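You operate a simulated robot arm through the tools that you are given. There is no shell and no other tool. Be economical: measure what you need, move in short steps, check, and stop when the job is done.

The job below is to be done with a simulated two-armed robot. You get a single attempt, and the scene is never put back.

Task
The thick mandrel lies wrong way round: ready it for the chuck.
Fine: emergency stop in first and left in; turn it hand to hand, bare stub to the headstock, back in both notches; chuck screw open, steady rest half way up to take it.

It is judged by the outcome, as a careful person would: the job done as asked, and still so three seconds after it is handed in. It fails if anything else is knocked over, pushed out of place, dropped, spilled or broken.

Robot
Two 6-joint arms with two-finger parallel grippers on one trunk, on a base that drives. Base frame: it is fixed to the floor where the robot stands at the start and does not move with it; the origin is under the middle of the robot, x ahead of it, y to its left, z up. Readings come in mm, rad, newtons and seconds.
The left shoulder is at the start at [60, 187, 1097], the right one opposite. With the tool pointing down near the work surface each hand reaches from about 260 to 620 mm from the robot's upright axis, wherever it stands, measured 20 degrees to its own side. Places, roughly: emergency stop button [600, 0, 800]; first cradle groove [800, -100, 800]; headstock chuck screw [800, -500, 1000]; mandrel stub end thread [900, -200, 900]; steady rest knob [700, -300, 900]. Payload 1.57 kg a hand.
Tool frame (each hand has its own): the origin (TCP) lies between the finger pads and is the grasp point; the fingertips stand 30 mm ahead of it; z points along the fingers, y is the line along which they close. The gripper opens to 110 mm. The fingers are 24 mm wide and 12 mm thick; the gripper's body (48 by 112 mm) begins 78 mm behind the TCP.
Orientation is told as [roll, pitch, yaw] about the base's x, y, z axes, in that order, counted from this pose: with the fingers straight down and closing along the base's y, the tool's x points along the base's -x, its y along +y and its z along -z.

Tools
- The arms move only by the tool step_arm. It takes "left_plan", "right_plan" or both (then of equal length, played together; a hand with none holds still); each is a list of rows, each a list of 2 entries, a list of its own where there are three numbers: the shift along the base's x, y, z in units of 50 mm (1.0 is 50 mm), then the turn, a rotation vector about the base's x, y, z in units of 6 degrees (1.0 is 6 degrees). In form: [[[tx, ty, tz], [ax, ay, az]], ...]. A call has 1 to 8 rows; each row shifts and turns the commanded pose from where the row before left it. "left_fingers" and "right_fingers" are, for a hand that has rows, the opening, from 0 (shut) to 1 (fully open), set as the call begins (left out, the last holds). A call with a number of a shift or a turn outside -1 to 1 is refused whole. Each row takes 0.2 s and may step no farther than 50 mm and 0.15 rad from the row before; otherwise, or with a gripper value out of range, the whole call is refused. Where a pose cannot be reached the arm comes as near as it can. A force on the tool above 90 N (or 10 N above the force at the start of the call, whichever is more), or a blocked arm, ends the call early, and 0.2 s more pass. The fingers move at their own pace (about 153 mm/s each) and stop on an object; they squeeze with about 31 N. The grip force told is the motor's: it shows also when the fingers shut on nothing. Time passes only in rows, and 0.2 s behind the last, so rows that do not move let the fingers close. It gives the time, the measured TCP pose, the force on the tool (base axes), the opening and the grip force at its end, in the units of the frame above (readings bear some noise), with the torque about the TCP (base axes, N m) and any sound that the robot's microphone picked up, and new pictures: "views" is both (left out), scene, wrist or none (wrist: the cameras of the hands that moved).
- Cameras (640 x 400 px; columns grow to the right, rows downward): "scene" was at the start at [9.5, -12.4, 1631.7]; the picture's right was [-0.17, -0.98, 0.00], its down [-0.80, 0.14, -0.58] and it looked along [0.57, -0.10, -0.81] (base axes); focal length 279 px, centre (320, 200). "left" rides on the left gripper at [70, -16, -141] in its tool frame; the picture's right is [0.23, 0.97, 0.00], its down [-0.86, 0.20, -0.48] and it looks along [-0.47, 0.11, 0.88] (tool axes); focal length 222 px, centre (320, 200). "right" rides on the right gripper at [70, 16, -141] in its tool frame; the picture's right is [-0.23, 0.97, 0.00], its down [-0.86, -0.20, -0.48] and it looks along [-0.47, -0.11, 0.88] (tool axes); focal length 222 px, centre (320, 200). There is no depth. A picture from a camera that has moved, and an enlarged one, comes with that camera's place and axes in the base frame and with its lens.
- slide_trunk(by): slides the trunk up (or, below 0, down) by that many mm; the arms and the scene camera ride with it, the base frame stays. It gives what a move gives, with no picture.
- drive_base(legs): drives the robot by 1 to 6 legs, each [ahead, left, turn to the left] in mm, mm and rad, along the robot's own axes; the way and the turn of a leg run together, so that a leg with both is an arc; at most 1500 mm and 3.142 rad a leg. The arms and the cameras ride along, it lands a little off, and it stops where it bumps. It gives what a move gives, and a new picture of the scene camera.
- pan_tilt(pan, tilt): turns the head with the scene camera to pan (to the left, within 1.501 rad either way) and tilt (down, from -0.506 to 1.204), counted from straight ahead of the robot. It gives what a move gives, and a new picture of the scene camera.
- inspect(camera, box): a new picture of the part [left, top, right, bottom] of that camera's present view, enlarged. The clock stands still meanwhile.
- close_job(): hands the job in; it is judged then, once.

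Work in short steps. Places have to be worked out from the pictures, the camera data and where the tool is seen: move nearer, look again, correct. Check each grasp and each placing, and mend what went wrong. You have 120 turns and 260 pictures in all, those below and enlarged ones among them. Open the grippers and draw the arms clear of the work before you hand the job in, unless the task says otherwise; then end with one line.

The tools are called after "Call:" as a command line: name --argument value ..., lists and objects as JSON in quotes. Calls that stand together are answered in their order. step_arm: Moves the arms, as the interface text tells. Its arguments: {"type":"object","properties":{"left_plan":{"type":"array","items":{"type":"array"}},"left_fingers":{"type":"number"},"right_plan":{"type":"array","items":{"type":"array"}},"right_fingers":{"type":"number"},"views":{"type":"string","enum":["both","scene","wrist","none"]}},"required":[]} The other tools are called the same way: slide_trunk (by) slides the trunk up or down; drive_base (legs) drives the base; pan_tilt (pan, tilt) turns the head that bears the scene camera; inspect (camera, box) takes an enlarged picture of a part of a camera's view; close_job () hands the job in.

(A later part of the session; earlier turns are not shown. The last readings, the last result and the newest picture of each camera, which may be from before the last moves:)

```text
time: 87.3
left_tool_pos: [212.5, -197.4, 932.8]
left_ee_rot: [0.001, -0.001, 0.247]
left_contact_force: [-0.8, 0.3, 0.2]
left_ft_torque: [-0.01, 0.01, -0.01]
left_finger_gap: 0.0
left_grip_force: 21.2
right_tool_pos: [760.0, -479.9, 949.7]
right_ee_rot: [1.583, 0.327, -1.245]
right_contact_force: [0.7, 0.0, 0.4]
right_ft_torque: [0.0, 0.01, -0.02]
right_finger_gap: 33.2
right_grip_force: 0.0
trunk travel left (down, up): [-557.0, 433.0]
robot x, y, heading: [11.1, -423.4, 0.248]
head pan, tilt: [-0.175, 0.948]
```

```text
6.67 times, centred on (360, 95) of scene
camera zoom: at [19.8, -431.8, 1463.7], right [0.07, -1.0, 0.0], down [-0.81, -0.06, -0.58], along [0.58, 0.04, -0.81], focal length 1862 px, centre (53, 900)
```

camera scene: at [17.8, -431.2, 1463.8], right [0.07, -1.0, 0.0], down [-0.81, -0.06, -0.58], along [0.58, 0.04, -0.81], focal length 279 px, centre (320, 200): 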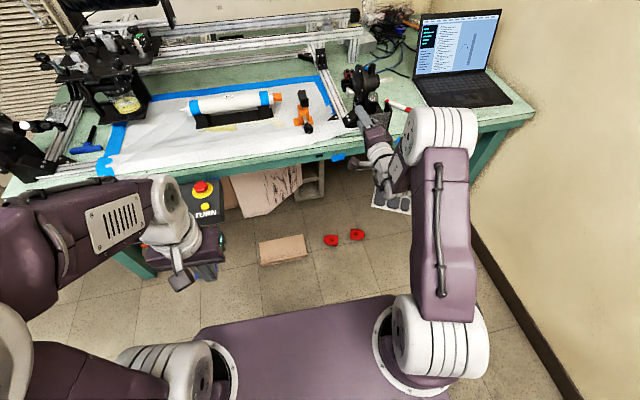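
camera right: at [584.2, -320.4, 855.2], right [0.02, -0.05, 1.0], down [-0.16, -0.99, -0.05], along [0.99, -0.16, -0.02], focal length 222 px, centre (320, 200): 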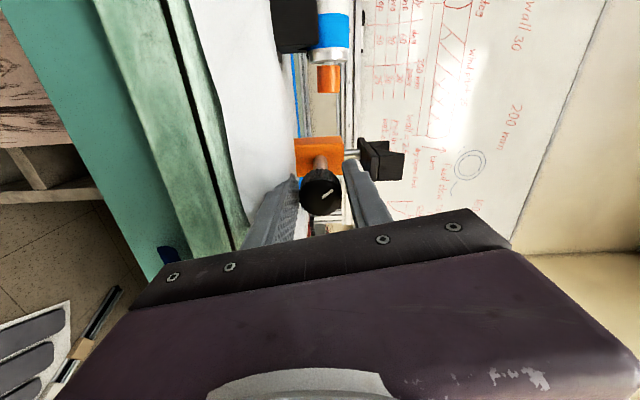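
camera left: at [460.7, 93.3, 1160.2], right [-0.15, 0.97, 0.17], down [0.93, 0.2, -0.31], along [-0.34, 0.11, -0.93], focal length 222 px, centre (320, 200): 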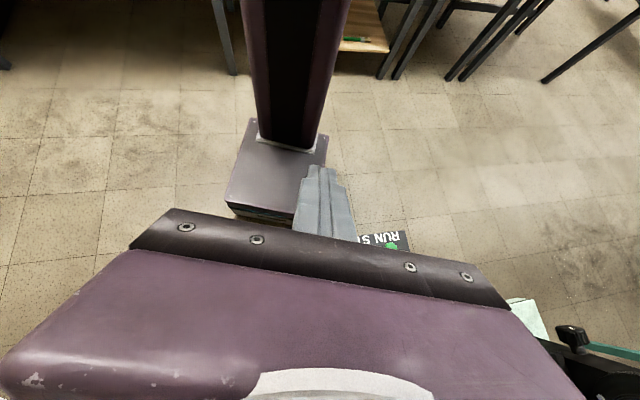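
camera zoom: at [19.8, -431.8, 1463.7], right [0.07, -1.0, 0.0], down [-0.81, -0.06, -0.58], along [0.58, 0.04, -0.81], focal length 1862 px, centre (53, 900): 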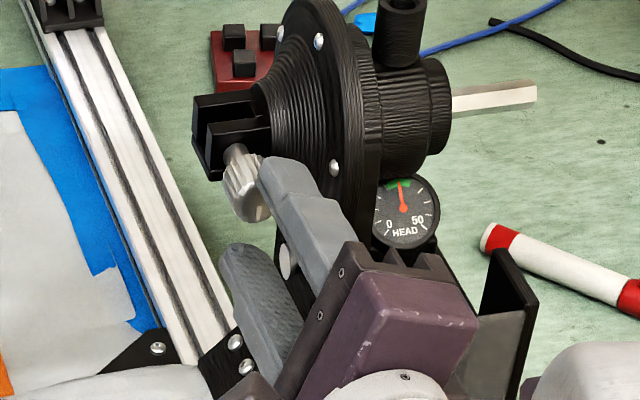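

Clear of the face-plate. Advance 18 mm with 2 mm left, then close on the screw.

Call:
step_arm --right_plan '[[[0.33, 0.15, 0.02], [0, 0, 0]]]' --views "none"

Call:
step_arm --right_plan '[[[0, 0, 0], [0, 0, 0]], [[0, 0, 0], [0, 0, 0]]]' --right_fingers 0 --views "none"

Call:
inspect --camera "right" --box '[220, 100, 420, 225]'

Call:
inspect --camera "scene" --box '[315, 65, 405, 125]'

```text
time: 87.7
left_tool_pos: [211.9, -195.8, 933.0]
left_ee_rot: [0.001, 0.0, 0.247]
left_contact_force: [0.2, 0.8, -0.2]
left_ft_torque: [-0.01, 0.0, 0.03]
left_finger_gap: 0.2
left_grip_force: 21.3
right_tool_pos: [778.3, -471.4, 951.0]
right_ee_rot: [1.582, 0.327, -1.242]
right_contact_force: [-0.4, -1.0, -0.2]
right_ft_torque: [-0.02, -0.01, -0.01]
right_finger_gap: 33.3
right_grip_force: 0.1
trunk travel left (down, up): [-557.0, 433.0]
robot x, y, heading: [7.2, -420.9, 0.246]
head pan, tilt: [-0.175, 0.948]
```

```text
time: 88.3
left_tool_pos: [212.4, -196.1, 933.8]
left_ee_rot: [0.001, -0.001, 0.247]
left_contact_force: [-0.6, -0.3, 0.3]
left_ft_torque: [0.01, 0.02, 0.02]
left_finger_gap: 0.0
left_grip_force: 21.2
right_tool_pos: [778.8, -471.4, 950.8]
right_ee_rot: [1.585, 0.329, -1.244]
right_contact_force: [6.9, 0.5, 4.0]
right_ft_torque: [0.09, -0.28, -0.92]
right_finger_gap: 23.3
right_grip_force: 35.7
trunk travel left (down, up): [-557.0, 433.0]
robot x, y, heading: [6.8, -423.9, 0.249]
head pan, tilt: [-0.175, 0.948]
```

```text
3.20 times, centred on (320, 162) of right
camera zoom: at [622.9, -460.5, 987.3], right [0.16, -0.5, 0.85], down [-0.21, -0.86, -0.47], along [0.96, -0.1, -0.24], focal length 711 px, centre (320, 320)
```

zoom: 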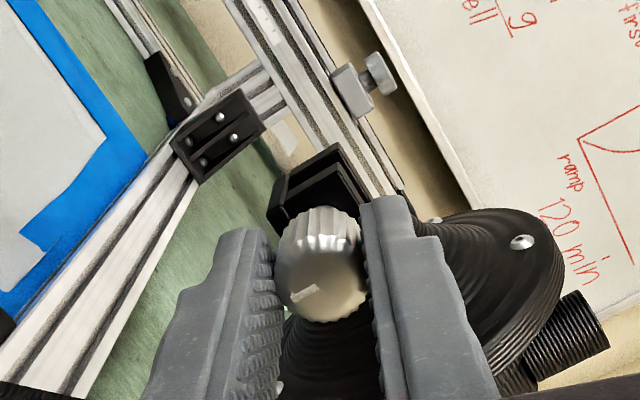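

```text
6.67 times, centred on (360, 95) of scene
camera zoom: at [19.5, -431.8, 1463.8], right [0.07, -1.0, 0.0], down [-0.81, -0.06, -0.58], along [0.58, 0.04, -0.81], focal length 1862 px, centre (53, 900)
```

zoom: 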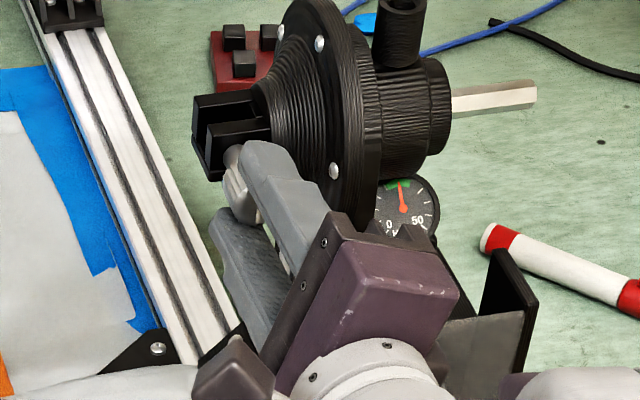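

Screw gripped (23.3 mm). Turn it counter-clockwise 36°.

Call:
step_arm --right_plan '[[[0, 0, 0], [-0.945, -0.32, 0]], [[0, 0, 0], [-0.945, -0.32, 0]], [[0, 0, 0], [-0.945, -0.32, 0]], [[0, 0, 0], [-0.945, -0.32, 0]], [[0, 0, 0], [-0.945, -0.32, 0]], [[0, 0, 0], [-0.945, -0.32, 0]]]' --views "none"

Call:
inspect --camera "right" --box '[220, 100, 420, 225]'

Call:
inspect --camera "scene" --box '[315, 65, 405, 125]'

```text
time: 89.7
left_tool_pos: [211.9, -196.0, 932.9]
left_ee_rot: [0.0, 0.0, 0.249]
left_contact_force: [-0.3, -0.3, 0.8]
left_ft_torque: [-0.01, 0.0, 0.0]
left_finger_gap: 0.0
left_grip_force: 21.5
right_tool_pos: [777.5, -473.3, 949.4]
right_ee_rot: [1.582, -0.299, -1.247]
right_contact_force: [1.3, -3.3, 1.4]
right_ft_torque: [0.05, -0.05, -1.08]
right_finger_gap: 22.8
right_grip_force: 35.1
trunk travel left (down, up): [-557.0, 433.0]
robot x, y, heading: [8.2, -425.1, 0.247]
head pan, tilt: [-0.175, 0.948]
```

```text
3.20 times, centred on (320, 162) of right
camera zoom: at [619.8, -450.9, 943.4], right [-0.03, 0.06, 1.0], down [-0.17, -0.98, 0.06], along [0.98, -0.17, 0.04], focal length 711 px, centre (320, 320)
```

zoom: 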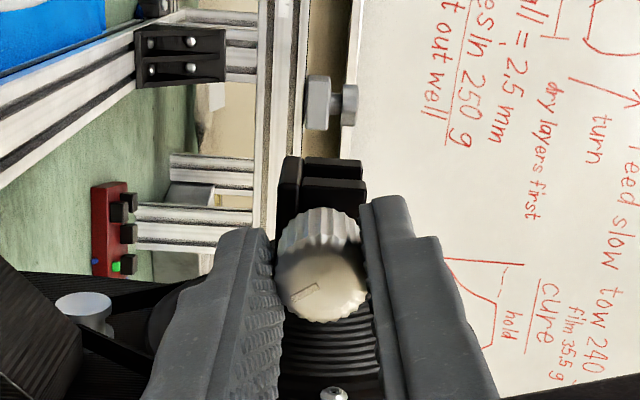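

```text
6.67 times, centred on (360, 95) of scene
camera zoom: at [19.1, -432.8, 1463.7], right [0.07, -1.0, 0.0], down [-0.81, -0.06, -0.58], along [0.58, 0.04, -0.81], focal length 1862 px, centre (53, 900)
```

zoom: 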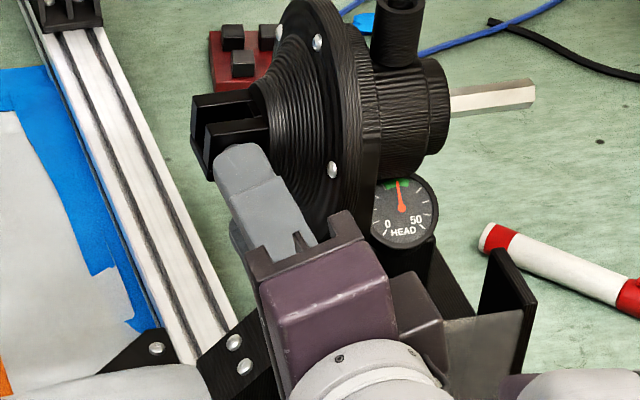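

Turns freely with the grip (mark +36°). Ratchet two 42° cycles and check.

Call:
step_arm --right_plan '[[[0, 0, 0], [0, 0, 0]], [[0, 0, 0], [0.945, 0.32, 0]], [[0, 0, 0], [0.945, 0.32, 0]], [[0, 0, 0], [0.945, 0.32, 0]], [[0, 0, 0], [0.945, 0.32, 0]], [[0, 0, 0], [0.945, 0.32, 0]], [[0, 0, 0], [0.945, 0.32, 0]], [[0, 0, 0], [0.945, 0.32, 0]]]' --right_fingers 0.29 --views "none"

Call:
step_arm --right_plan '[[[0, 0, 0], [0, 0, 0]], [[0, 0, 0], [-0.945, -0.32, 0]], [[0, 0, 0], [-0.945, -0.32, 0]], [[0, 0, 0], [-0.945, -0.32, 0]], [[0, 0, 0], [-0.945, -0.32, 0]], [[0, 0, 0], [-0.945, -0.32, 0]], [[0, 0, 0], [-0.945, -0.32, 0]], [[0, 0, 0], [-0.945, -0.32, 0]]]' --right_fingers 0 --views "none"

Call:
inspect --camera "right" --box '[220, 100, 420, 225]'

Call:
step_arm --right_plan '[[[0, 0, 0], [0, 0, 0]], [[0, 0, 0], [0.945, 0.32, 0]], [[0, 0, 0], [0.945, 0.32, 0]], [[0, 0, 0], [0.945, 0.32, 0]], [[0, 0, 0], [0.945, 0.32, 0]], [[0, 0, 0], [0.945, 0.32, 0]], [[0, 0, 0], [0.945, 0.32, 0]], [[0, 0, 0], [0.945, 0.32, 0]]]' --right_fingers 0.29 --views "none"

Call:
step_arm --right_plan '[[[0, 0, 0], [0, 0, 0]], [[0, 0, 0], [-0.945, -0.32, 0]], [[0, 0, 0], [-0.945, -0.32, 0]], [[0, 0, 0], [-0.945, -0.32, 0]], [[0, 0, 0], [-0.945, -0.32, 0]], [[0, 0, 0], [-0.945, -0.32, 0]], [[0, 0, 0], [-0.945, -0.32, 0]], [[0, 0, 0], [-0.945, -0.32, 0]]]' --right_fingers 0 --views "none"

Call:
inspect --camera "right" --box '[220, 100, 420, 225]'

Call:
inspect --camera "scene" --box '[315, 65, 405, 125]'

```text
time: 91.5
left_tool_pos: [211.7, -195.8, 934.7]
left_ee_rot: [0.0, 0.001, 0.248]
left_contact_force: [-0.5, 0.3, -0.3]
left_ft_torque: [0.0, 0.03, 0.0]
left_finger_gap: 0.1
left_grip_force: 21.7
right_tool_pos: [779.1, -470.9, 951.9]
right_ee_rot: [1.581, 0.435, -1.24]
right_contact_force: [0.2, 0.0, 0.6]
right_ft_torque: [-0.02, 0.0, 0.0]
right_finger_gap: 31.9
right_grip_force: 0.1
trunk travel left (down, up): [-557.0, 433.0]
robot x, y, heading: [3.8, -422.1, 0.244]
head pan, tilt: [-0.175, 0.948]
```

```text
time: 93.3
left_tool_pos: [210.1, -195.8, 933.1]
left_ee_rot: [0.001, 0.0, 0.247]
left_contact_force: [-0.2, -0.1, -0.3]
left_ft_torque: [0.04, -0.01, 0.02]
left_finger_gap: 0.0
left_grip_force: 21.5
right_tool_pos: [777.9, -471.6, 949.7]
right_ee_rot: [1.582, -0.301, -1.245]
right_contact_force: [-2.1, -1.4, -2.7]
right_ft_torque: [-0.02, 0.11, -0.57]
right_finger_gap: 23.0
right_grip_force: 35.6
trunk travel left (down, up): [-557.0, 433.0]
robot x, y, heading: [5.6, -424.2, 0.251]
head pan, tilt: [-0.175, 0.948]
```

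```text
3.20 times, centred on (320, 162) of right
camera zoom: at [620.0, -450.3, 943.3], right [-0.03, 0.06, 1.0], down [-0.17, -0.98, 0.06], along [0.98, -0.17, 0.04], focal length 711 px, centre (320, 320)
```

zoom: 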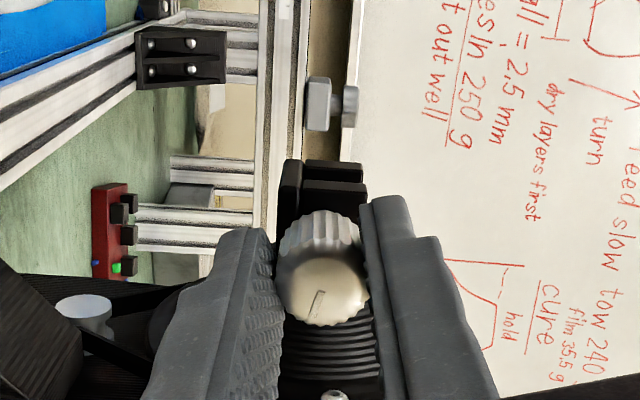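

```text
time: 95.1
left_tool_pos: [210.8, -196.2, 932.7]
left_ee_rot: [0.001, -0.001, 0.248]
left_contact_force: [0.0, 0.2, -0.2]
left_ft_torque: [0.0, 0.02, 0.0]
left_finger_gap: 0.0
left_grip_force: 21.1
right_tool_pos: [777.6, -471.4, 950.9]
right_ee_rot: [1.581, 0.434, -1.243]
right_contact_force: [1.1, -0.3, 0.7]
right_ft_torque: [-0.01, -0.01, -0.03]
right_finger_gap: 32.0
right_grip_force: 0.0
trunk travel left (down, up): [-557.0, 433.0]
robot x, y, heading: [7.4, -422.0, 0.244]
head pan, tilt: [-0.175, 0.948]
```

```text
time: 96.9
left_tool_pos: [213.1, -197.3, 933.5]
left_ee_rot: [-0.001, 0.0, 0.248]
left_contact_force: [-0.3, 0.3, 0.2]
left_ft_torque: [-0.03, -0.01, 0.04]
left_finger_gap: 0.2
left_grip_force: 21.3
right_tool_pos: [777.5, -472.4, 948.7]
right_ee_rot: [1.581, -0.3, -1.245]
right_contact_force: [2.5, -4.0, -0.3]
right_ft_torque: [0.03, -0.01, -0.83]
right_finger_gap: 23.0
right_grip_force: 35.2
trunk travel left (down, up): [-557.0, 433.0]
robot x, y, heading: [4.6, -419.7, 0.249]
head pan, tilt: [-0.175, 0.948]
```

```text
3.20 times, centred on (320, 162) of right
camera zoom: at [620.0, -450.7, 943.4], right [-0.03, 0.06, 1.0], down [-0.17, -0.98, 0.06], along [0.98, -0.17, 0.04], focal length 711 px, centre (320, 320)
```

zoom: 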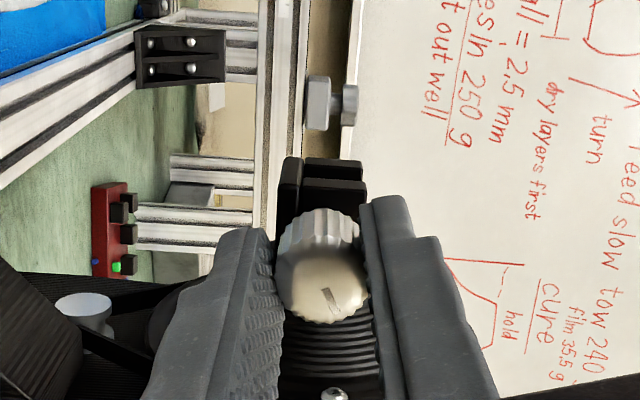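

```text
6.67 times, centred on (360, 95) of scene
camera zoom: at [19.7, -433.0, 1463.7], right [0.07, -1.0, 0.0], down [-0.81, -0.06, -0.58], along [0.58, 0.04, -0.81], focal length 1862 px, centre (53, 900)
```

zoom: 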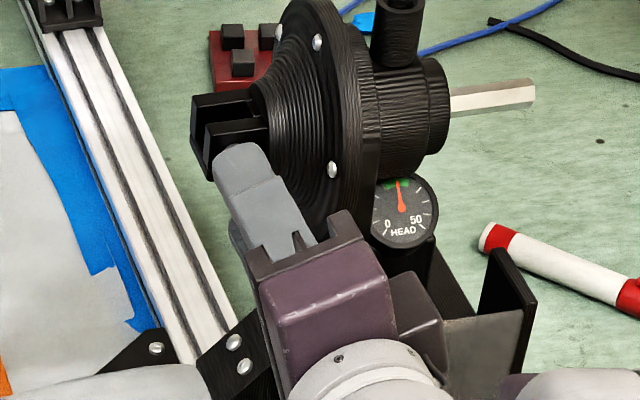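

Mark advanced 120° CCW in all, still free. Continue two more cycles.

Call:
step_arm --right_plan '[[[0, 0, 0], [0, 0, 0]], [[0, 0, 0], [0.945, 0.32, 0]], [[0, 0, 0], [0.945, 0.32, 0]], [[0, 0, 0], [0.945, 0.32, 0]], [[0, 0, 0], [0.945, 0.32, 0]], [[0, 0, 0], [0.945, 0.32, 0]], [[0, 0, 0], [0.945, 0.32, 0]], [[0, 0, 0], [0.945, 0.32, 0]]]' --right_fingers 0.29 --views "none"

Call:
step_arm --right_plan '[[[0, 0, 0], [0, 0, 0]], [[0, 0, 0], [-0.945, -0.32, 0]], [[0, 0, 0], [-0.945, -0.32, 0]], [[0, 0, 0], [-0.945, -0.32, 0]], [[0, 0, 0], [-0.945, -0.32, 0]], [[0, 0, 0], [-0.945, -0.32, 0]], [[0, 0, 0], [-0.945, -0.32, 0]], [[0, 0, 0], [-0.945, -0.32, 0]]]' --right_fingers 0 --views "none"

Call:
inspect --camera "right" --box '[220, 100, 420, 225]'

Call:
step_arm --right_plan '[[[0, 0, 0], [0, 0, 0]], [[0, 0, 0], [0.945, 0.32, 0]], [[0, 0, 0], [0.945, 0.32, 0]], [[0, 0, 0], [0.945, 0.32, 0]], [[0, 0, 0], [0.945, 0.32, 0]], [[0, 0, 0], [0.945, 0.32, 0]], [[0, 0, 0], [0.945, 0.32, 0]], [[0, 0, 0], [0.945, 0.32, 0]]]' --right_fingers 0.29 --views "none"

Call:
step_arm --right_plan '[[[0, 0, 0], [0, 0, 0]], [[0, 0, 0], [-0.945, -0.32, 0]], [[0, 0, 0], [-0.945, -0.32, 0]], [[0, 0, 0], [-0.945, -0.32, 0]], [[0, 0, 0], [-0.945, -0.32, 0]], [[0, 0, 0], [-0.945, -0.32, 0]], [[0, 0, 0], [-0.945, -0.32, 0]], [[0, 0, 0], [-0.945, -0.32, 0]]]' --right_fingers 0 --views "none"

Call:
inspect --camera "right" --box '[220, 100, 420, 225]'

```text
time: 98.7
left_tool_pos: [211.5, -195.3, 933.1]
left_ee_rot: [0.001, 0.001, 0.248]
left_contact_force: [-0.3, 0.1, 0.0]
left_ft_torque: [0.01, -0.01, 0.02]
left_finger_gap: 0.0
left_grip_force: 21.4
right_tool_pos: [779.1, -471.7, 951.2]
right_ee_rot: [1.58, 0.435, -1.241]
right_contact_force: [-0.1, -0.1, 0.5]
right_ft_torque: [0.02, 0.03, 0.01]
right_finger_gap: 31.8
right_grip_force: 0.2
trunk travel left (down, up): [-557.0, 433.0]
robot x, y, heading: [8.4, -424.0, 0.251]
head pan, tilt: [-0.175, 0.948]
```

```text
time: 100.5
left_tool_pos: [212.1, -196.3, 932.9]
left_ee_rot: [0.0, 0.0, 0.248]
left_contact_force: [-0.8, 0.4, 0.1]
left_ft_torque: [0.01, -0.02, -0.02]
left_finger_gap: 0.2
left_grip_force: 21.0
right_tool_pos: [779.6, -472.3, 949.8]
right_ee_rot: [1.582, -0.299, -1.244]
right_contact_force: [5.2, -1.7, 0.5]
right_ft_torque: [-0.01, -0.06, -0.85]
right_finger_gap: 23.0
right_grip_force: 35.7
trunk travel left (down, up): [-557.0, 433.0]
robot x, y, heading: [9.7, -421.3, 0.245]
head pan, tilt: [-0.175, 0.948]
```

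```text
3.20 times, centred on (320, 162) of right
camera zoom: at [620.6, -450.2, 943.2], right [-0.03, 0.06, 1.0], down [-0.17, -0.98, 0.06], along [0.98, -0.17, 0.04], focal length 711 px, centre (320, 320)
```

zoom: 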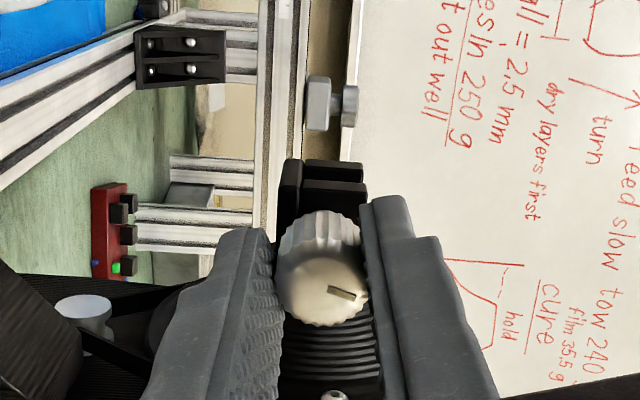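

```text
time: 102.3
left_tool_pos: [210.9, -196.2, 933.1]
left_ee_rot: [0.0, -0.001, 0.248]
left_contact_force: [0.3, 0.3, 0.2]
left_ft_torque: [0.04, -0.02, 0.01]
left_finger_gap: 0.0
left_grip_force: 20.9
right_tool_pos: [778.5, -471.9, 951.3]
right_ee_rot: [1.581, 0.434, -1.241]
right_contact_force: [0.2, 0.0, -0.1]
right_ft_torque: [0.0, 0.0, 0.01]
right_finger_gap: 32.0
right_grip_force: 0.0
trunk travel left (down, up): [-557.0, 433.0]
robot x, y, heading: [6.2, -421.6, 0.247]
head pan, tilt: [-0.175, 0.948]
```

```text
time: 104.1
left_tool_pos: [210.7, -197.1, 933.1]
left_ee_rot: [0.0, -0.002, 0.247]
left_contact_force: [0.5, 0.8, 0.0]
left_ft_torque: [-0.02, -0.01, 0.01]
left_finger_gap: 0.0
left_grip_force: 20.9
right_tool_pos: [777.8, -471.5, 948.6]
right_ee_rot: [1.582, -0.301, -1.243]
right_contact_force: [2.1, 0.3, -1.1]
right_ft_torque: [0.24, 0.24, -0.22]
right_finger_gap: 22.7
right_grip_force: 35.4
trunk travel left (down, up): [-557.0, 433.0]
robot x, y, heading: [3.4, -423.6, 0.248]
head pan, tilt: [-0.175, 0.948]
```

```text
3.20 times, centred on (320, 162) of right
camera zoom: at [619.9, -450.1, 943.2], right [-0.03, 0.06, 1.0], down [-0.17, -0.98, 0.06], along [0.98, -0.17, 0.04], focal length 711 px, centre (320, 320)
```

zoom: 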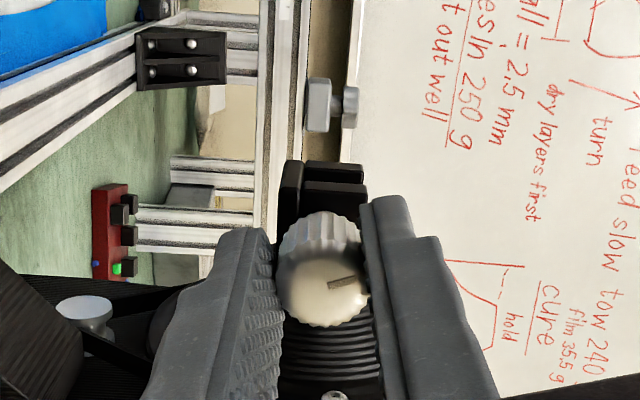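

Mark moved only ~35° this time with torque 0.24 – perhaps at the open stop (~195° total). One more cycle to confirm.

Call:
step_arm --right_plan '[[[0, 0, 0], [0, 0, 0]], [[0, 0, 0], [0.945, 0.32, 0]], [[0, 0, 0], [0.945, 0.32, 0]], [[0, 0, 0], [0.945, 0.32, 0]], [[0, 0, 0], [0.945, 0.32, 0]], [[0, 0, 0], [0.945, 0.32, 0]], [[0, 0, 0], [0.945, 0.32, 0]], [[0, 0, 0], [0.945, 0.32, 0]]]' --right_fingers 0.29 --views "none"

Call:
step_arm --right_plan '[[[0, 0, 0], [0, 0, 0]], [[0, 0, 0], [-0.945, -0.32, 0]], [[0, 0, 0], [-0.945, -0.32, 0]], [[0, 0, 0], [-0.945, -0.32, 0]], [[0, 0, 0], [-0.945, -0.32, 0]], [[0, 0, 0], [-0.945, -0.32, 0]], [[0, 0, 0], [-0.945, -0.32, 0]], [[0, 0, 0], [-0.945, -0.32, 0]]]' --right_fingers 0 --views "none"

Call:
inspect --camera "right" --box '[220, 100, 420, 225]'

Call:
inspect --camera "scene" --box '[315, 65, 405, 125]'

```text
time: 105.9
left_tool_pos: [211.4, -196.1, 933.5]
left_ee_rot: [0.0, -0.001, 0.248]
left_contact_force: [-0.1, 0.0, -0.6]
left_ft_torque: [0.01, -0.02, 0.03]
left_finger_gap: 0.1
left_grip_force: 21.2
right_tool_pos: [778.6, -472.2, 951.3]
right_ee_rot: [1.582, 0.435, -1.24]
right_contact_force: [-0.2, -0.6, 0.9]
right_ft_torque: [0.0, 0.01, -0.01]
right_finger_gap: 32.0
right_grip_force: 0.2
trunk travel left (down, up): [-557.0, 433.0]
robot x, y, heading: [10.8, -421.4, 0.246]
head pan, tilt: [-0.175, 0.948]
```

```text
time: 107.7
left_tool_pos: [212.0, -195.6, 932.5]
left_ee_rot: [-0.001, 0.0, 0.248]
left_contact_force: [0.4, 0.4, 0.1]
left_ft_torque: [0.0, 0.01, 0.06]
left_finger_gap: 0.1
left_grip_force: 21.4
right_tool_pos: [777.1, -472.0, 951.1]
right_ee_rot: [1.581, -0.299, -1.245]
right_contact_force: [-2.9, -0.4, -2.4]
right_ft_torque: [0.25, 0.32, -0.24]
right_finger_gap: 22.5
right_grip_force: 35.6
trunk travel left (down, up): [-557.0, 433.0]
robot x, y, heading: [6.8, -422.4, 0.25]
head pan, tilt: [-0.175, 0.948]
```

```text
3.20 times, centred on (320, 162) of right
camera zoom: at [619.8, -449.5, 942.9], right [-0.03, 0.06, 1.0], down [-0.17, -0.98, 0.06], along [0.98, -0.17, 0.04], focal length 711 px, centre (320, 320)
```

zoom: 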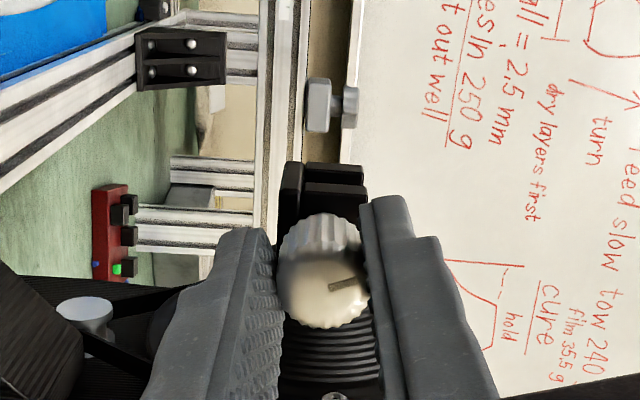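

```text
6.67 times, centred on (360, 95) of scene
camera zoom: at [19.2, -432.2, 1463.7], right [0.07, -1.0, 0.0], down [-0.81, -0.06, -0.58], along [0.58, 0.04, -0.81], focal length 1862 px, centre (53, 900)
```

zoom: 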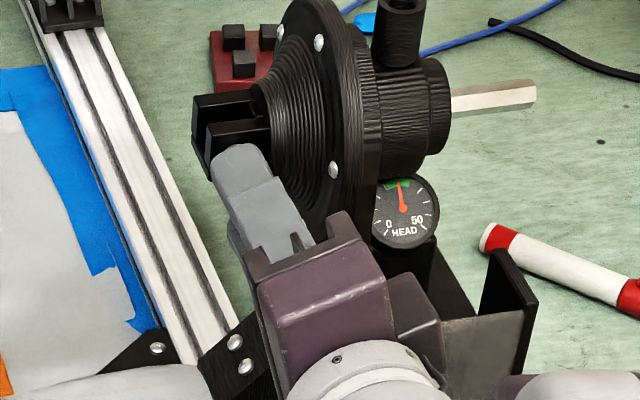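

Mark didn't move: the screw is at its open stop. Release and back straight out.

Call:
step_arm --right_plan '[[[0, 0, 0], [0, 0, 0]], [[0, 0, 0], [0, 0, 0]], [[-0.5, -0.17, 0], [0, 0, 0]], [[-0.9, -0.3, 0], [0, 0, 0]], [[-0.9, -0.3, 0], [0, 0, 0]]]' --right_fingers 0.32 --views "none"

Call:
drive_base --legs '[[-120, 0, 0]]'

Call:
inspect --camera "scene" --box '[250, 40, 410, 140]'

```text
time: 108.9
left_tool_pos: [210.6, -196.5, 933.2]
left_ee_rot: [-0.002, 0.0, 0.248]
left_contact_force: [0.6, -0.9, -0.1]
left_ft_torque: [-0.03, -0.01, 0.02]
left_finger_gap: 0.0
left_grip_force: 20.9
right_tool_pos: [662.9, -510.5, 950.1]
right_ee_rot: [1.585, -0.298, -1.246]
right_contact_force: [0.0, 0.4, -1.0]
right_ft_torque: [0.01, 0.05, -0.02]
right_finger_gap: 35.1
right_grip_force: 0.1
trunk travel left (down, up): [-557.0, 433.0]
robot x, y, heading: [6.3, -423.2, 0.246]
head pan, tilt: [-0.175, 0.948]
```

```text
time: 110.2
left_tool_pos: [93.6, -225.9, 932.7]
left_ee_rot: [0.0, 0.0, 0.244]
left_contact_force: [0.7, -0.3, 0.0]
left_ft_torque: [-0.01, -0.04, 0.02]
left_finger_gap: 0.1
left_grip_force: 21.9
right_tool_pos: [544.1, -541.7, 950.2]
right_ee_rot: [1.583, -0.297, -1.247]
right_contact_force: [-0.3, 0.4, -0.3]
right_ft_torque: [-0.03, 0.01, 0.01]
right_finger_gap: 35.6
right_grip_force: 0.0
trunk travel left (down, up): [-557.0, 433.0]
robot x, y, heading: [-110.9, -454.1, 0.246]
head pan, tilt: [-0.175, 0.948]
camera scene: at [-99.4, -461.9, 1463.7], right [0.07, -1.0, 0.0], down [-0.81, -0.06, -0.58], along [0.58, 0.04, -0.81], focal length 279 px, centre (320, 200)
```

scene: 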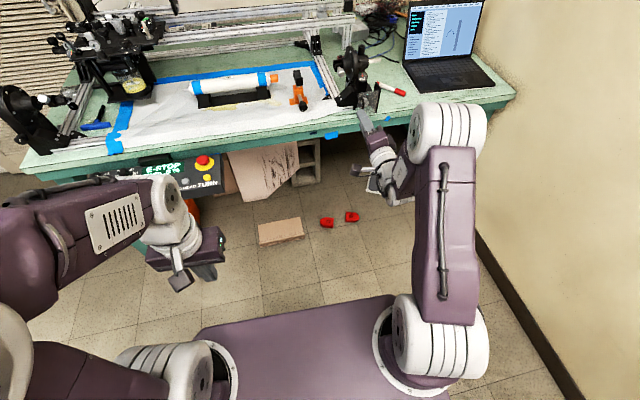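

```text
4.00 times, centred on (330, 90) of scene
camera zoom: at [-99.4, -461.9, 1463.7], right [0.07, -1.0, 0.0], down [-0.81, -0.06, -0.58], along [0.58, 0.04, -0.81], focal length 1118 px, centre (280, 640)
```

zoom: 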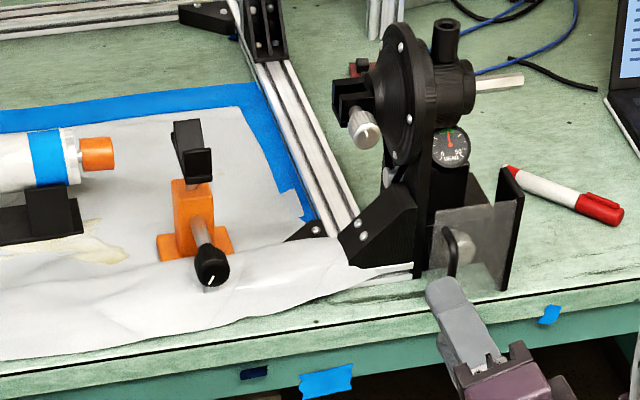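

Both knobs done. Now the mandrel: raise the trunk and turn the right hand from horizontal to straight down with its fingers closing across the mandrel (in free air, away from the bench).

Call:
slide_trunk --by 130

Call:
step_arm --right_plan '[[[0, 0, 0], [0.945, 0.32, 0]], [[0, 0, 0], [0.945, 0.32, 0]], [[0, 0, 0], [0.8, 0.27, 0]], [[-0.19, -0.05, -0.17], [-0.32, 0.945, 0]], [[-0.19, -0.05, -0.17], [-0.32, 0.945, 0]], [[-0.19, -0.05, -0.17], [-0.32, 0.945, 0]], [[-0.19, -0.05, -0.17], [-0.32, 0.945, 0]], [[-0.19, -0.05, -0.17], [-0.32, 0.945, 0]]]' --right_fingers 1 --views "none"

Call:
step_arm --right_plan '[[[-0.19, -0.05, -0.17], [-0.32, 0.945, 0]], [[-0.19, -0.05, -0.17], [-0.32, 0.945, 0]], [[-0.19, -0.05, -0.17], [-0.32, 0.945, 0]], [[-0.19, -0.05, -0.17], [-0.32, 0.945, 0]], [[-0.19, -0.05, -0.17], [-0.32, 0.945, 0]], [[-0.19, -0.05, -0.17], [-0.32, 0.945, 0]], [[-0.19, -0.05, -0.17], [-0.32, 0.945, 0]], [[-0.19, -0.05, -0.17], [-0.32, 0.945, 0]]]' --views "scene"

```text
time: 111.8
left_tool_pos: [92.6, -225.4, 1063.2]
left_ee_rot: [-0.002, 0.001, 0.247]
left_contact_force: [-0.2, -0.9, 1.1]
left_ft_torque: [-0.03, -0.03, 0.01]
left_finger_gap: 0.0
left_grip_force: 21.1
right_tool_pos: [545.0, -540.5, 1078.9]
right_ee_rot: [1.583, -0.298, -1.246]
right_contact_force: [-1.1, 1.3, -0.2]
right_ft_torque: [0.0, -0.02, 0.0]
right_finger_gap: 35.3
right_grip_force: 0.1
trunk travel left (down, up): [-687.0, 303.0]
robot x, y, heading: [-110.7, -453.2, 0.242]
head pan, tilt: [-0.175, 0.948]
```

```text
time: 113.5
left_tool_pos: [92.8, -225.5, 1063.8]
left_ee_rot: [0.0, 0.0, 0.247]
left_contact_force: [1.1, 0.0, -0.5]
left_ft_torque: [0.01, 0.03, 0.02]
left_finger_gap: 0.2
left_grip_force: 21.8
right_tool_pos: [496.9, -553.0, 1037.2]
right_ee_rot: [1.058, -0.002, -1.245]
right_contact_force: [0.0, -0.3, -0.3]
right_ft_torque: [-0.01, -0.01, -0.04]
right_finger_gap: 110.0
right_grip_force: 0.0
trunk travel left (down, up): [-687.0, 303.0]
robot x, y, heading: [-107.8, -452.8, 0.246]
head pan, tilt: [-0.175, 0.948]
```

```text
time: 115.3
left_tool_pos: [94.0, -225.5, 1063.1]
left_ee_rot: [0.001, 0.0, 0.246]
left_contact_force: [-0.2, -0.2, 0.4]
left_ft_torque: [0.03, 0.0, -0.01]
left_finger_gap: 0.0
left_grip_force: 21.5
right_tool_pos: [429.9, -563.1, 977.6]
right_ee_rot: [0.308, 0.027, -1.232]
right_contact_force: [-0.2, 0.2, 0.3]
right_ft_torque: [0.0, 0.02, 0.0]
right_finger_gap: 110.0
right_grip_force: 0.1
right hand out of reach, approached as far as the arm can: row 5, 6
trunk travel left (down, up): [-687.0, 303.0]
robot x, y, heading: [-109.0, -450.2, 0.249]
head pan, tilt: [-0.175, 0.948]
camera scene: at [-98.5, -461.7, 1593.7], right [0.07, -1.0, 0.0], down [-0.81, -0.06, -0.58], along [0.58, 0.04, -0.81], focal length 279 px, centre (320, 200)
```

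scene: 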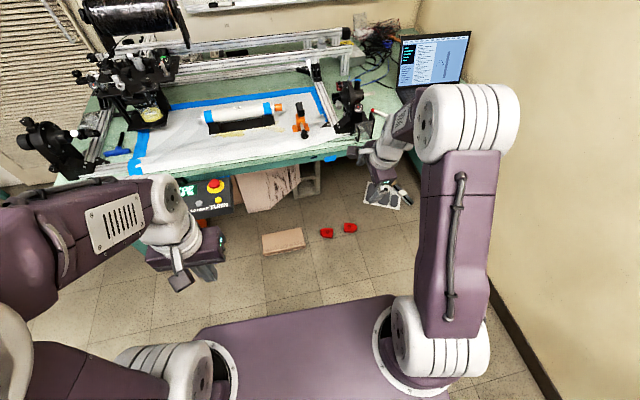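

Right hand is nearly down at yaw -71°. Finish levelling while shifting it left and up, so driving in will clear the steady rest and headstock.

Call:
step_arm --right_plan '[[[-0.1, 0.4, 0.6], [-0.32, 0.945, 0]], [[-0.1, 0.4, 0.6], [-0.32, 0.945, 0]], [[-0.1, 0.4, 0.5], [-0.3, 0.9, 0]], [[-0.25, 0.95, 0], [0, 0, -0.4]], [[-0.25, 0.95, 0], [0, 0, -0.35]]]' --views "none"

Call:
drive_base --legs '[[0, 98, 0.013], [300, 0, 0]]'

```text
time: 116.5
left_tool_pos: [94.1, -224.4, 1064.1]
left_ee_rot: [0.0, 0.001, 0.246]
left_contact_force: [-0.6, 0.6, 0.6]
left_ft_torque: [0.0, -0.02, -0.04]
left_finger_gap: 0.0
left_grip_force: 21.4
right_tool_pos: [391.0, -404.9, 1065.5]
right_ee_rot: [0.002, 0.027, -1.319]
right_contact_force: [-0.5, 0.2, 0.2]
right_ft_torque: [-0.03, -0.02, -0.01]
right_finger_gap: 109.7
right_grip_force: 0.1
trunk travel left (down, up): [-687.0, 303.0]
robot x, y, heading: [-114.6, -456.1, 0.251]
head pan, tilt: [-0.175, 0.948]
```

```text
time: 119.3
left_tool_pos: [354.1, -48.4, 1063.7]
left_ee_rot: [0.001, -0.001, 0.265]
left_contact_force: [-0.2, -0.6, 0.0]
left_ft_torque: [-0.01, 0.0, -0.02]
left_finger_gap: 0.1
left_grip_force: 21.4
right_tool_pos: [654.3, -225.2, 1064.2]
right_ee_rot: [0.0, 0.029, -1.299]
right_contact_force: [0.2, 0.0, -0.2]
right_ft_torque: [-0.02, 0.0, -0.02]
right_finger_gap: 110.0
right_grip_force: 0.0
trunk travel left (down, up): [-687.0, 303.0]
robot x, y, heading: [153.1, -279.2, 0.265]
head pan, tilt: [-0.175, 0.948]
camera scene: at [165.4, -288.3, 1593.8], right [0.09, -1.0, 0.0], down [-0.81, -0.07, -0.58], along [0.58, 0.05, -0.81], focal length 279 px, centre (320, 200)
```

scene: 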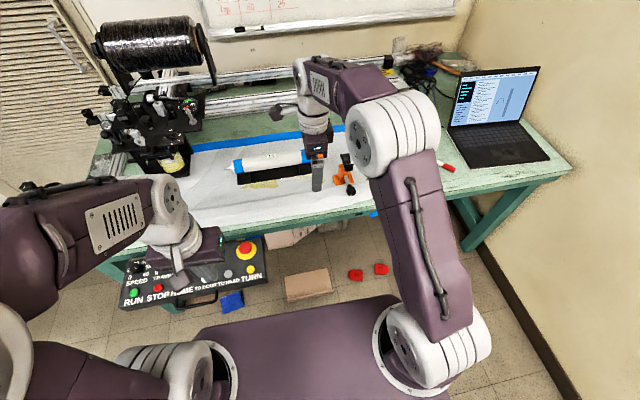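

Position good (n=76, s=309). Drive the last 200 mm in.

Call:
drive_base --legs '[[200, 0, 0]]'

Call:
inspect --camera "right" --box '[0, 0, 640, 400]'

Call:
inspect --camera "scene" --box '[200, 140, 360, 240]'

```text
time: 121.0
left_tool_pos: [548.5, 5.6, 1062.4]
left_ee_rot: [0.001, 0.0, 0.27]
left_contact_force: [0.2, -0.8, 0.5]
left_ft_torque: [-0.02, 0.01, 0.02]
left_finger_gap: 0.0
left_grip_force: 21.4
right_tool_pos: [850.5, -169.6, 1065.5]
right_ee_rot: [0.0, 0.03, -1.299]
right_contact_force: [1.0, -1.1, 0.4]
right_ft_torque: [-0.03, 0.01, 0.0]
right_finger_gap: 110.0
right_grip_force: 0.1
trunk travel left (down, up): [-687.0, 303.0]
robot x, y, heading: [349.0, -222.9, 0.266]
head pan, tilt: [-0.175, 0.948]
camera scene: at [360.1, -234.7, 1593.8], right [0.1, -1.0, 0.0], down [-0.81, -0.08, -0.58], along [0.58, 0.06, -0.81], focal length 279 px, centre (320, 200)
```

scene: 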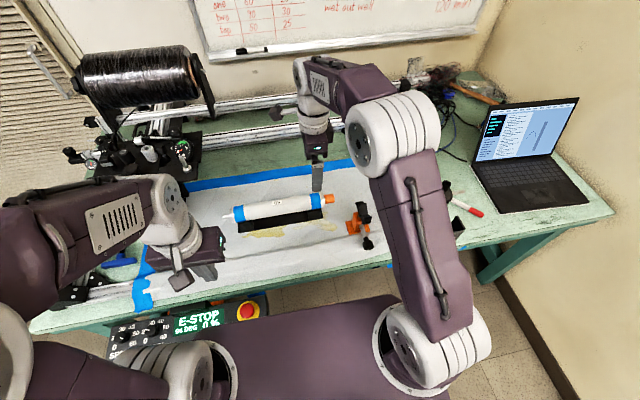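

```text
1.00 times, centred on (320, 200) of right (not enlarged: the box is as wide or as high as the picture)
camera zoom: at [845.5, -102.4, 1208.5], right [1.0, 0.05, -0.01], down [0.04, -0.89, 0.45], along [0.02, -0.45, -0.89], focal length 222 px, centre (320, 200)
```

zoom: 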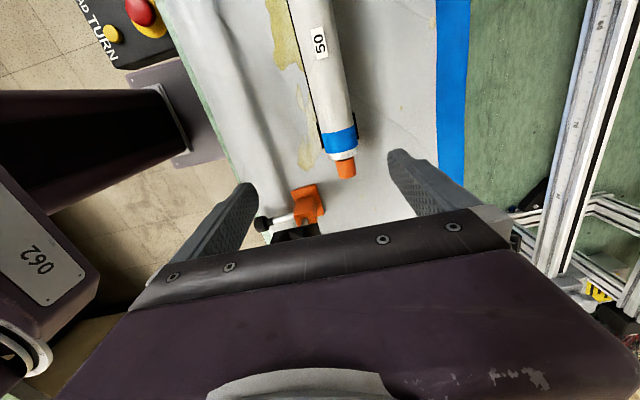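

```text
4.00 times, centred on (280, 190) of scene
camera zoom: at [360.1, -234.7, 1593.8], right [0.1, -1.0, 0.0], down [-0.81, -0.08, -0.58], along [0.58, 0.06, -0.81], focal length 1118 px, centre (480, 240)
```

zoom: 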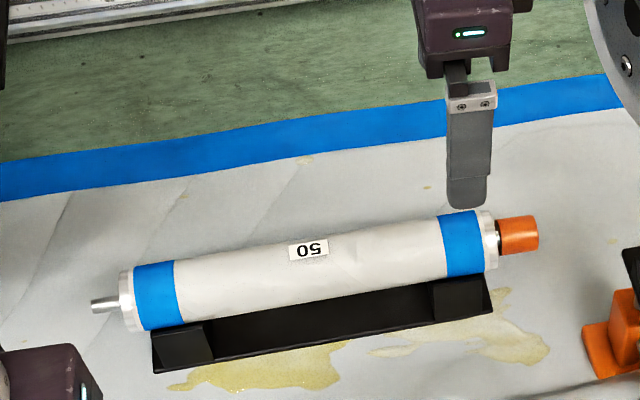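

Refined mandrel: axis z≈867, centre ≈(840,-60), direction 16°, diameter 50. Move the right hand over a point 30 mm toward the cap end (848,-88) and descend partway.

Call:
step_arm --right_plan '[[[-0.03, 0.81, 0], [-0.28, -0.08, 0]], [[-0.03, 0.81, 0], [0, 0, 0.08]], [[0, 0, -0.9], [0, 0, 0]], [[0, 0, -0.9], [0, 0, 0]], [[0, 0, -0.8], [0, 0, 0]]]' --views "none"

Call:
inspect --camera "scene" --box '[200, 140, 360, 240]'

Call:
inspect --camera "right" --box '[160, 60, 480, 260]'

```text
time: 122.2
left_tool_pos: [549.3, 5.9, 1063.5]
left_ee_rot: [-0.002, 0.0, 0.269]
left_contact_force: [-0.3, -0.8, 0.5]
left_ft_torque: [0.0, 0.0, -0.02]
left_finger_gap: 0.0
left_grip_force: 21.4
right_tool_pos: [848.8, -88.9, 934.6]
right_ee_rot: [-0.001, 0.0, -1.288]
right_contact_force: [1.0, 0.2, 0.0]
right_ft_torque: [0.01, 0.02, 0.05]
right_finger_gap: 110.1
right_grip_force: 0.0
trunk travel left (down, up): [-687.0, 303.0]
robot x, y, heading: [348.5, -224.6, 0.27]
head pan, tilt: [-0.175, 0.948]
```

```text
4.00 times, centred on (280, 190) of scene
camera zoom: at [362.3, -234.1, 1593.8], right [0.1, -1.0, 0.0], down [-0.81, -0.08, -0.58], along [0.58, 0.06, -0.81], focal length 1118 px, centre (480, 240)
```

zoom: 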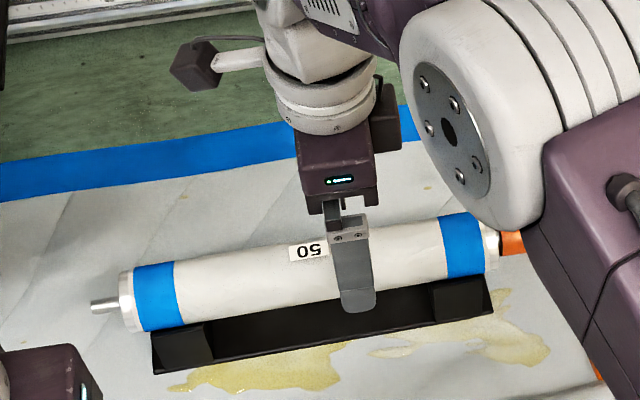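

```text
2.00 times, centred on (320, 160) of right
camera zoom: at [842.7, -17.4, 1075.4], right [1.0, 0.05, 0.0], down [0.05, -0.88, 0.48], along [0.03, -0.48, -0.88], focal length 444 px, centre (320, 280)
```

zoom: 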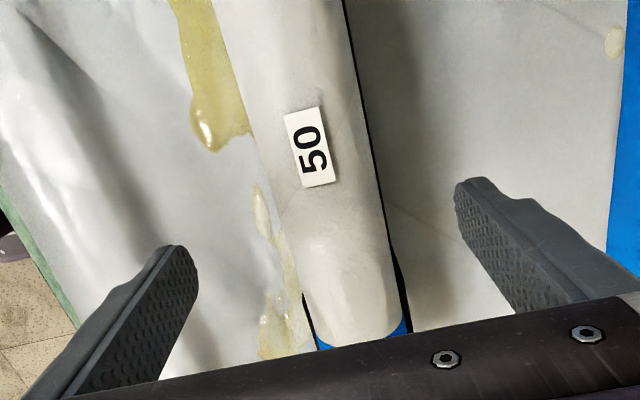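

Well straddled, 3 mm off. Descend to axis height and close.

Call:
step_arm --right_plan '[[[0.06, 0, -0.68], [0, 0, 0]], [[0, 0, -0.68], [0, 0, 0]]]' --views "none"

Call:
step_arm --right_plan '[[[0, 0, 0], [0, 0, 0]], [[0, 0, 0], [0, 0, 0]], [[0, 0, 0], [0, 0, 0]]]' --right_fingers 0 --views "none"

Call:
inspect --camera "scene" --box '[200, 140, 360, 240]'

```text
time: 122.8
left_tool_pos: [549.4, 5.2, 1063.1]
left_ee_rot: [-0.001, 0.001, 0.269]
left_contact_force: [-0.1, 0.6, 0.1]
left_ft_torque: [0.0, -0.01, 0.0]
left_finger_gap: 0.2
left_grip_force: 21.1
right_tool_pos: [850.4, -88.6, 866.5]
right_ee_rot: [0.001, 0.0, -1.289]
right_contact_force: [1.0, 0.8, 0.8]
right_ft_torque: [-0.04, -0.01, -0.03]
right_finger_gap: 110.2
right_grip_force: 0.2
trunk travel left (down, up): [-687.0, 303.0]
robot x, y, heading: [347.7, -224.8, 0.266]
head pan, tilt: [-0.175, 0.948]
```

```text
time: 123.5
left_tool_pos: [549.3, 6.0, 1063.8]
left_ee_rot: [-0.001, 0.0, 0.269]
left_contact_force: [0.8, -0.3, -0.8]
left_ft_torque: [0.01, 0.02, -0.02]
left_finger_gap: 0.0
left_grip_force: 21.2
right_tool_pos: [850.2, -91.1, 867.5]
right_ee_rot: [0.0, -0.002, -1.287]
right_contact_force: [1.8, 0.3, 2.9]
right_ft_torque: [0.09, 0.0, 0.59]
right_finger_gap: 52.1
right_grip_force: 30.9
trunk travel left (down, up): [-687.0, 303.0]
robot x, y, heading: [349.1, -226.9, 0.271]
head pan, tilt: [-0.175, 0.948]
```

```text
4.00 times, centred on (280, 190) of scene
camera zoom: at [361.2, -234.6, 1593.8], right [0.1, -1.0, 0.0], down [-0.81, -0.08, -0.58], along [0.58, 0.06, -0.81], focal length 1118 px, centre (480, 240)
```

zoom: 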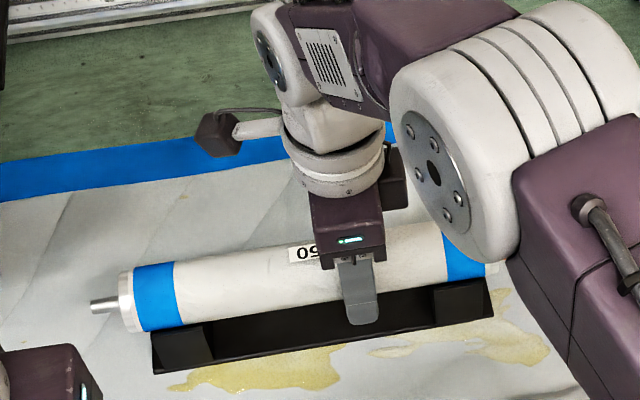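

Gripped at 52 mm. Lift slowly 60 mm and read the load.

Call:
step_arm --right_plan '[[[0, 0, 0.2], [0, 0, 0]], [[0, 0, 0.2], [0, 0, 0]], [[0, 0, 0.4], [0, 0, 0]], [[0, 0, 0.4], [0, 0, 0]], [[0, 0, 0], [0, 0, 0]]]' --views "none"

Call:
inspect --camera "scene" --box '[200, 140, 360, 240]'

```text
time: 124.8
left_tool_pos: [549.4, 6.0, 1062.6]
left_ee_rot: [-0.001, 0.0, 0.269]
left_contact_force: [-0.2, 0.0, 0.8]
left_ft_torque: [0.0, -0.02, -0.01]
left_finger_gap: 0.0
left_grip_force: 21.0
right_tool_pos: [849.4, -87.7, 926.8]
right_ee_rot: [0.0, -0.003, -1.286]
right_contact_force: [0.6, 1.1, -4.4]
right_ft_torque: [-0.11, -0.02, -0.04]
right_finger_gap: 51.3
right_grip_force: 30.9
trunk travel left (down, up): [-687.0, 303.0]
robot x, y, heading: [350.0, -227.9, 0.268]
head pan, tilt: [-0.175, 0.948]
```

```text
4.00 times, centred on (280, 190) of scene
camera zoom: at [362.0, -234.2, 1593.7], right [0.1, -1.0, 0.0], down [-0.81, -0.08, -0.58], along [0.58, 0.06, -0.81], focal length 1118 px, centre (480, 240)
```

zoom: 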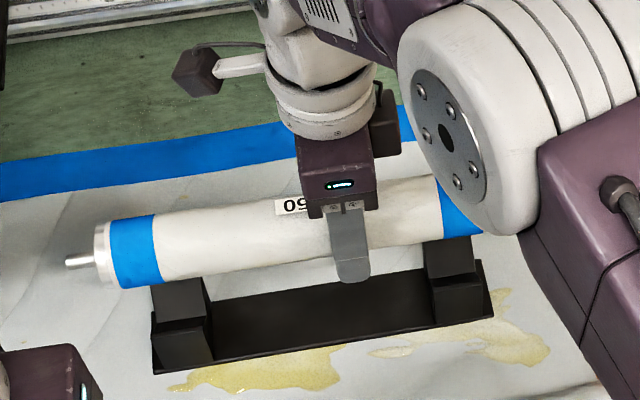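

Light (0.45 kg) and level. Lift to 1020, draw it back in front of me, and begin turning it 90° CCW while the left hand moves aside.

Call:
step_arm --left_plan '[[[-0.24, 0.87, 0], [0, 0, 0]], [[-0.24, 0.87, 0], [0, 0, 0]], [[-0.24, 0.87, 0], [0, 0, 0]], [[0.6, 0.16, 0], [0, 0, 0]], [[0, 0, 0], [0, 0, 0]], [[0, 0, 0], [0, 0, 0]], [[0, 0, 0], [0, 0, 0]], [[0, 0, 0], [0, 0, 0]]]' --left_fingers 1 --right_plan '[[[0, 0, 0.62], [0, 0, 0]], [[0, 0, 0.62], [0, 0, 0]], [[0, 0, 0.62], [0, 0, 0]], [[-0.57, -0.155, 0], [0, 0, 0]], [[-0.57, -0.155, 0], [0, 0, 0]], [[-0.57, -0.155, 0], [0, 0, 0]], [[0, 0, 0], [0, 0, 0.9]], [[0, 0, 0], [0, 0, 0.9]]]' --views "scene"

```text
time: 126.5
left_tool_pos: [541.6, 143.5, 1061.3]
left_ee_rot: [0.0, -0.002, 0.27]
left_contact_force: [-0.2, 0.1, -0.2]
left_ft_torque: [0.01, 0.04, -0.02]
left_finger_gap: 110.1
left_grip_force: 0.0
right_tool_pos: [763.3, -111.7, 1019.8]
right_ee_rot: [0.001, -0.003, -1.098]
right_contact_force: [0.4, -0.5, -3.2]
right_ft_torque: [-0.09, -0.04, 0.08]
right_finger_gap: 51.5
right_grip_force: 31.0
trunk travel left (down, up): [-687.0, 303.0]
robot x, y, heading: [351.1, -226.5, 0.274]
head pan, tilt: [-0.175, 0.948]
camera scene: at [361.2, -234.4, 1593.7], right [0.1, -1.0, 0.0], down [-0.81, -0.08, -0.58], along [0.58, 0.06, -0.81], focal length 279 px, centre (320, 200)
```

scene: 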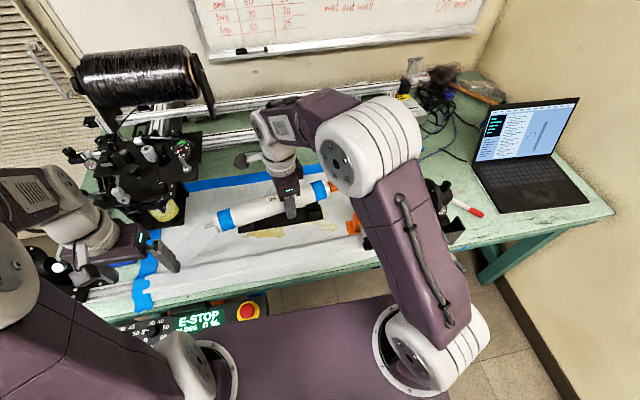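

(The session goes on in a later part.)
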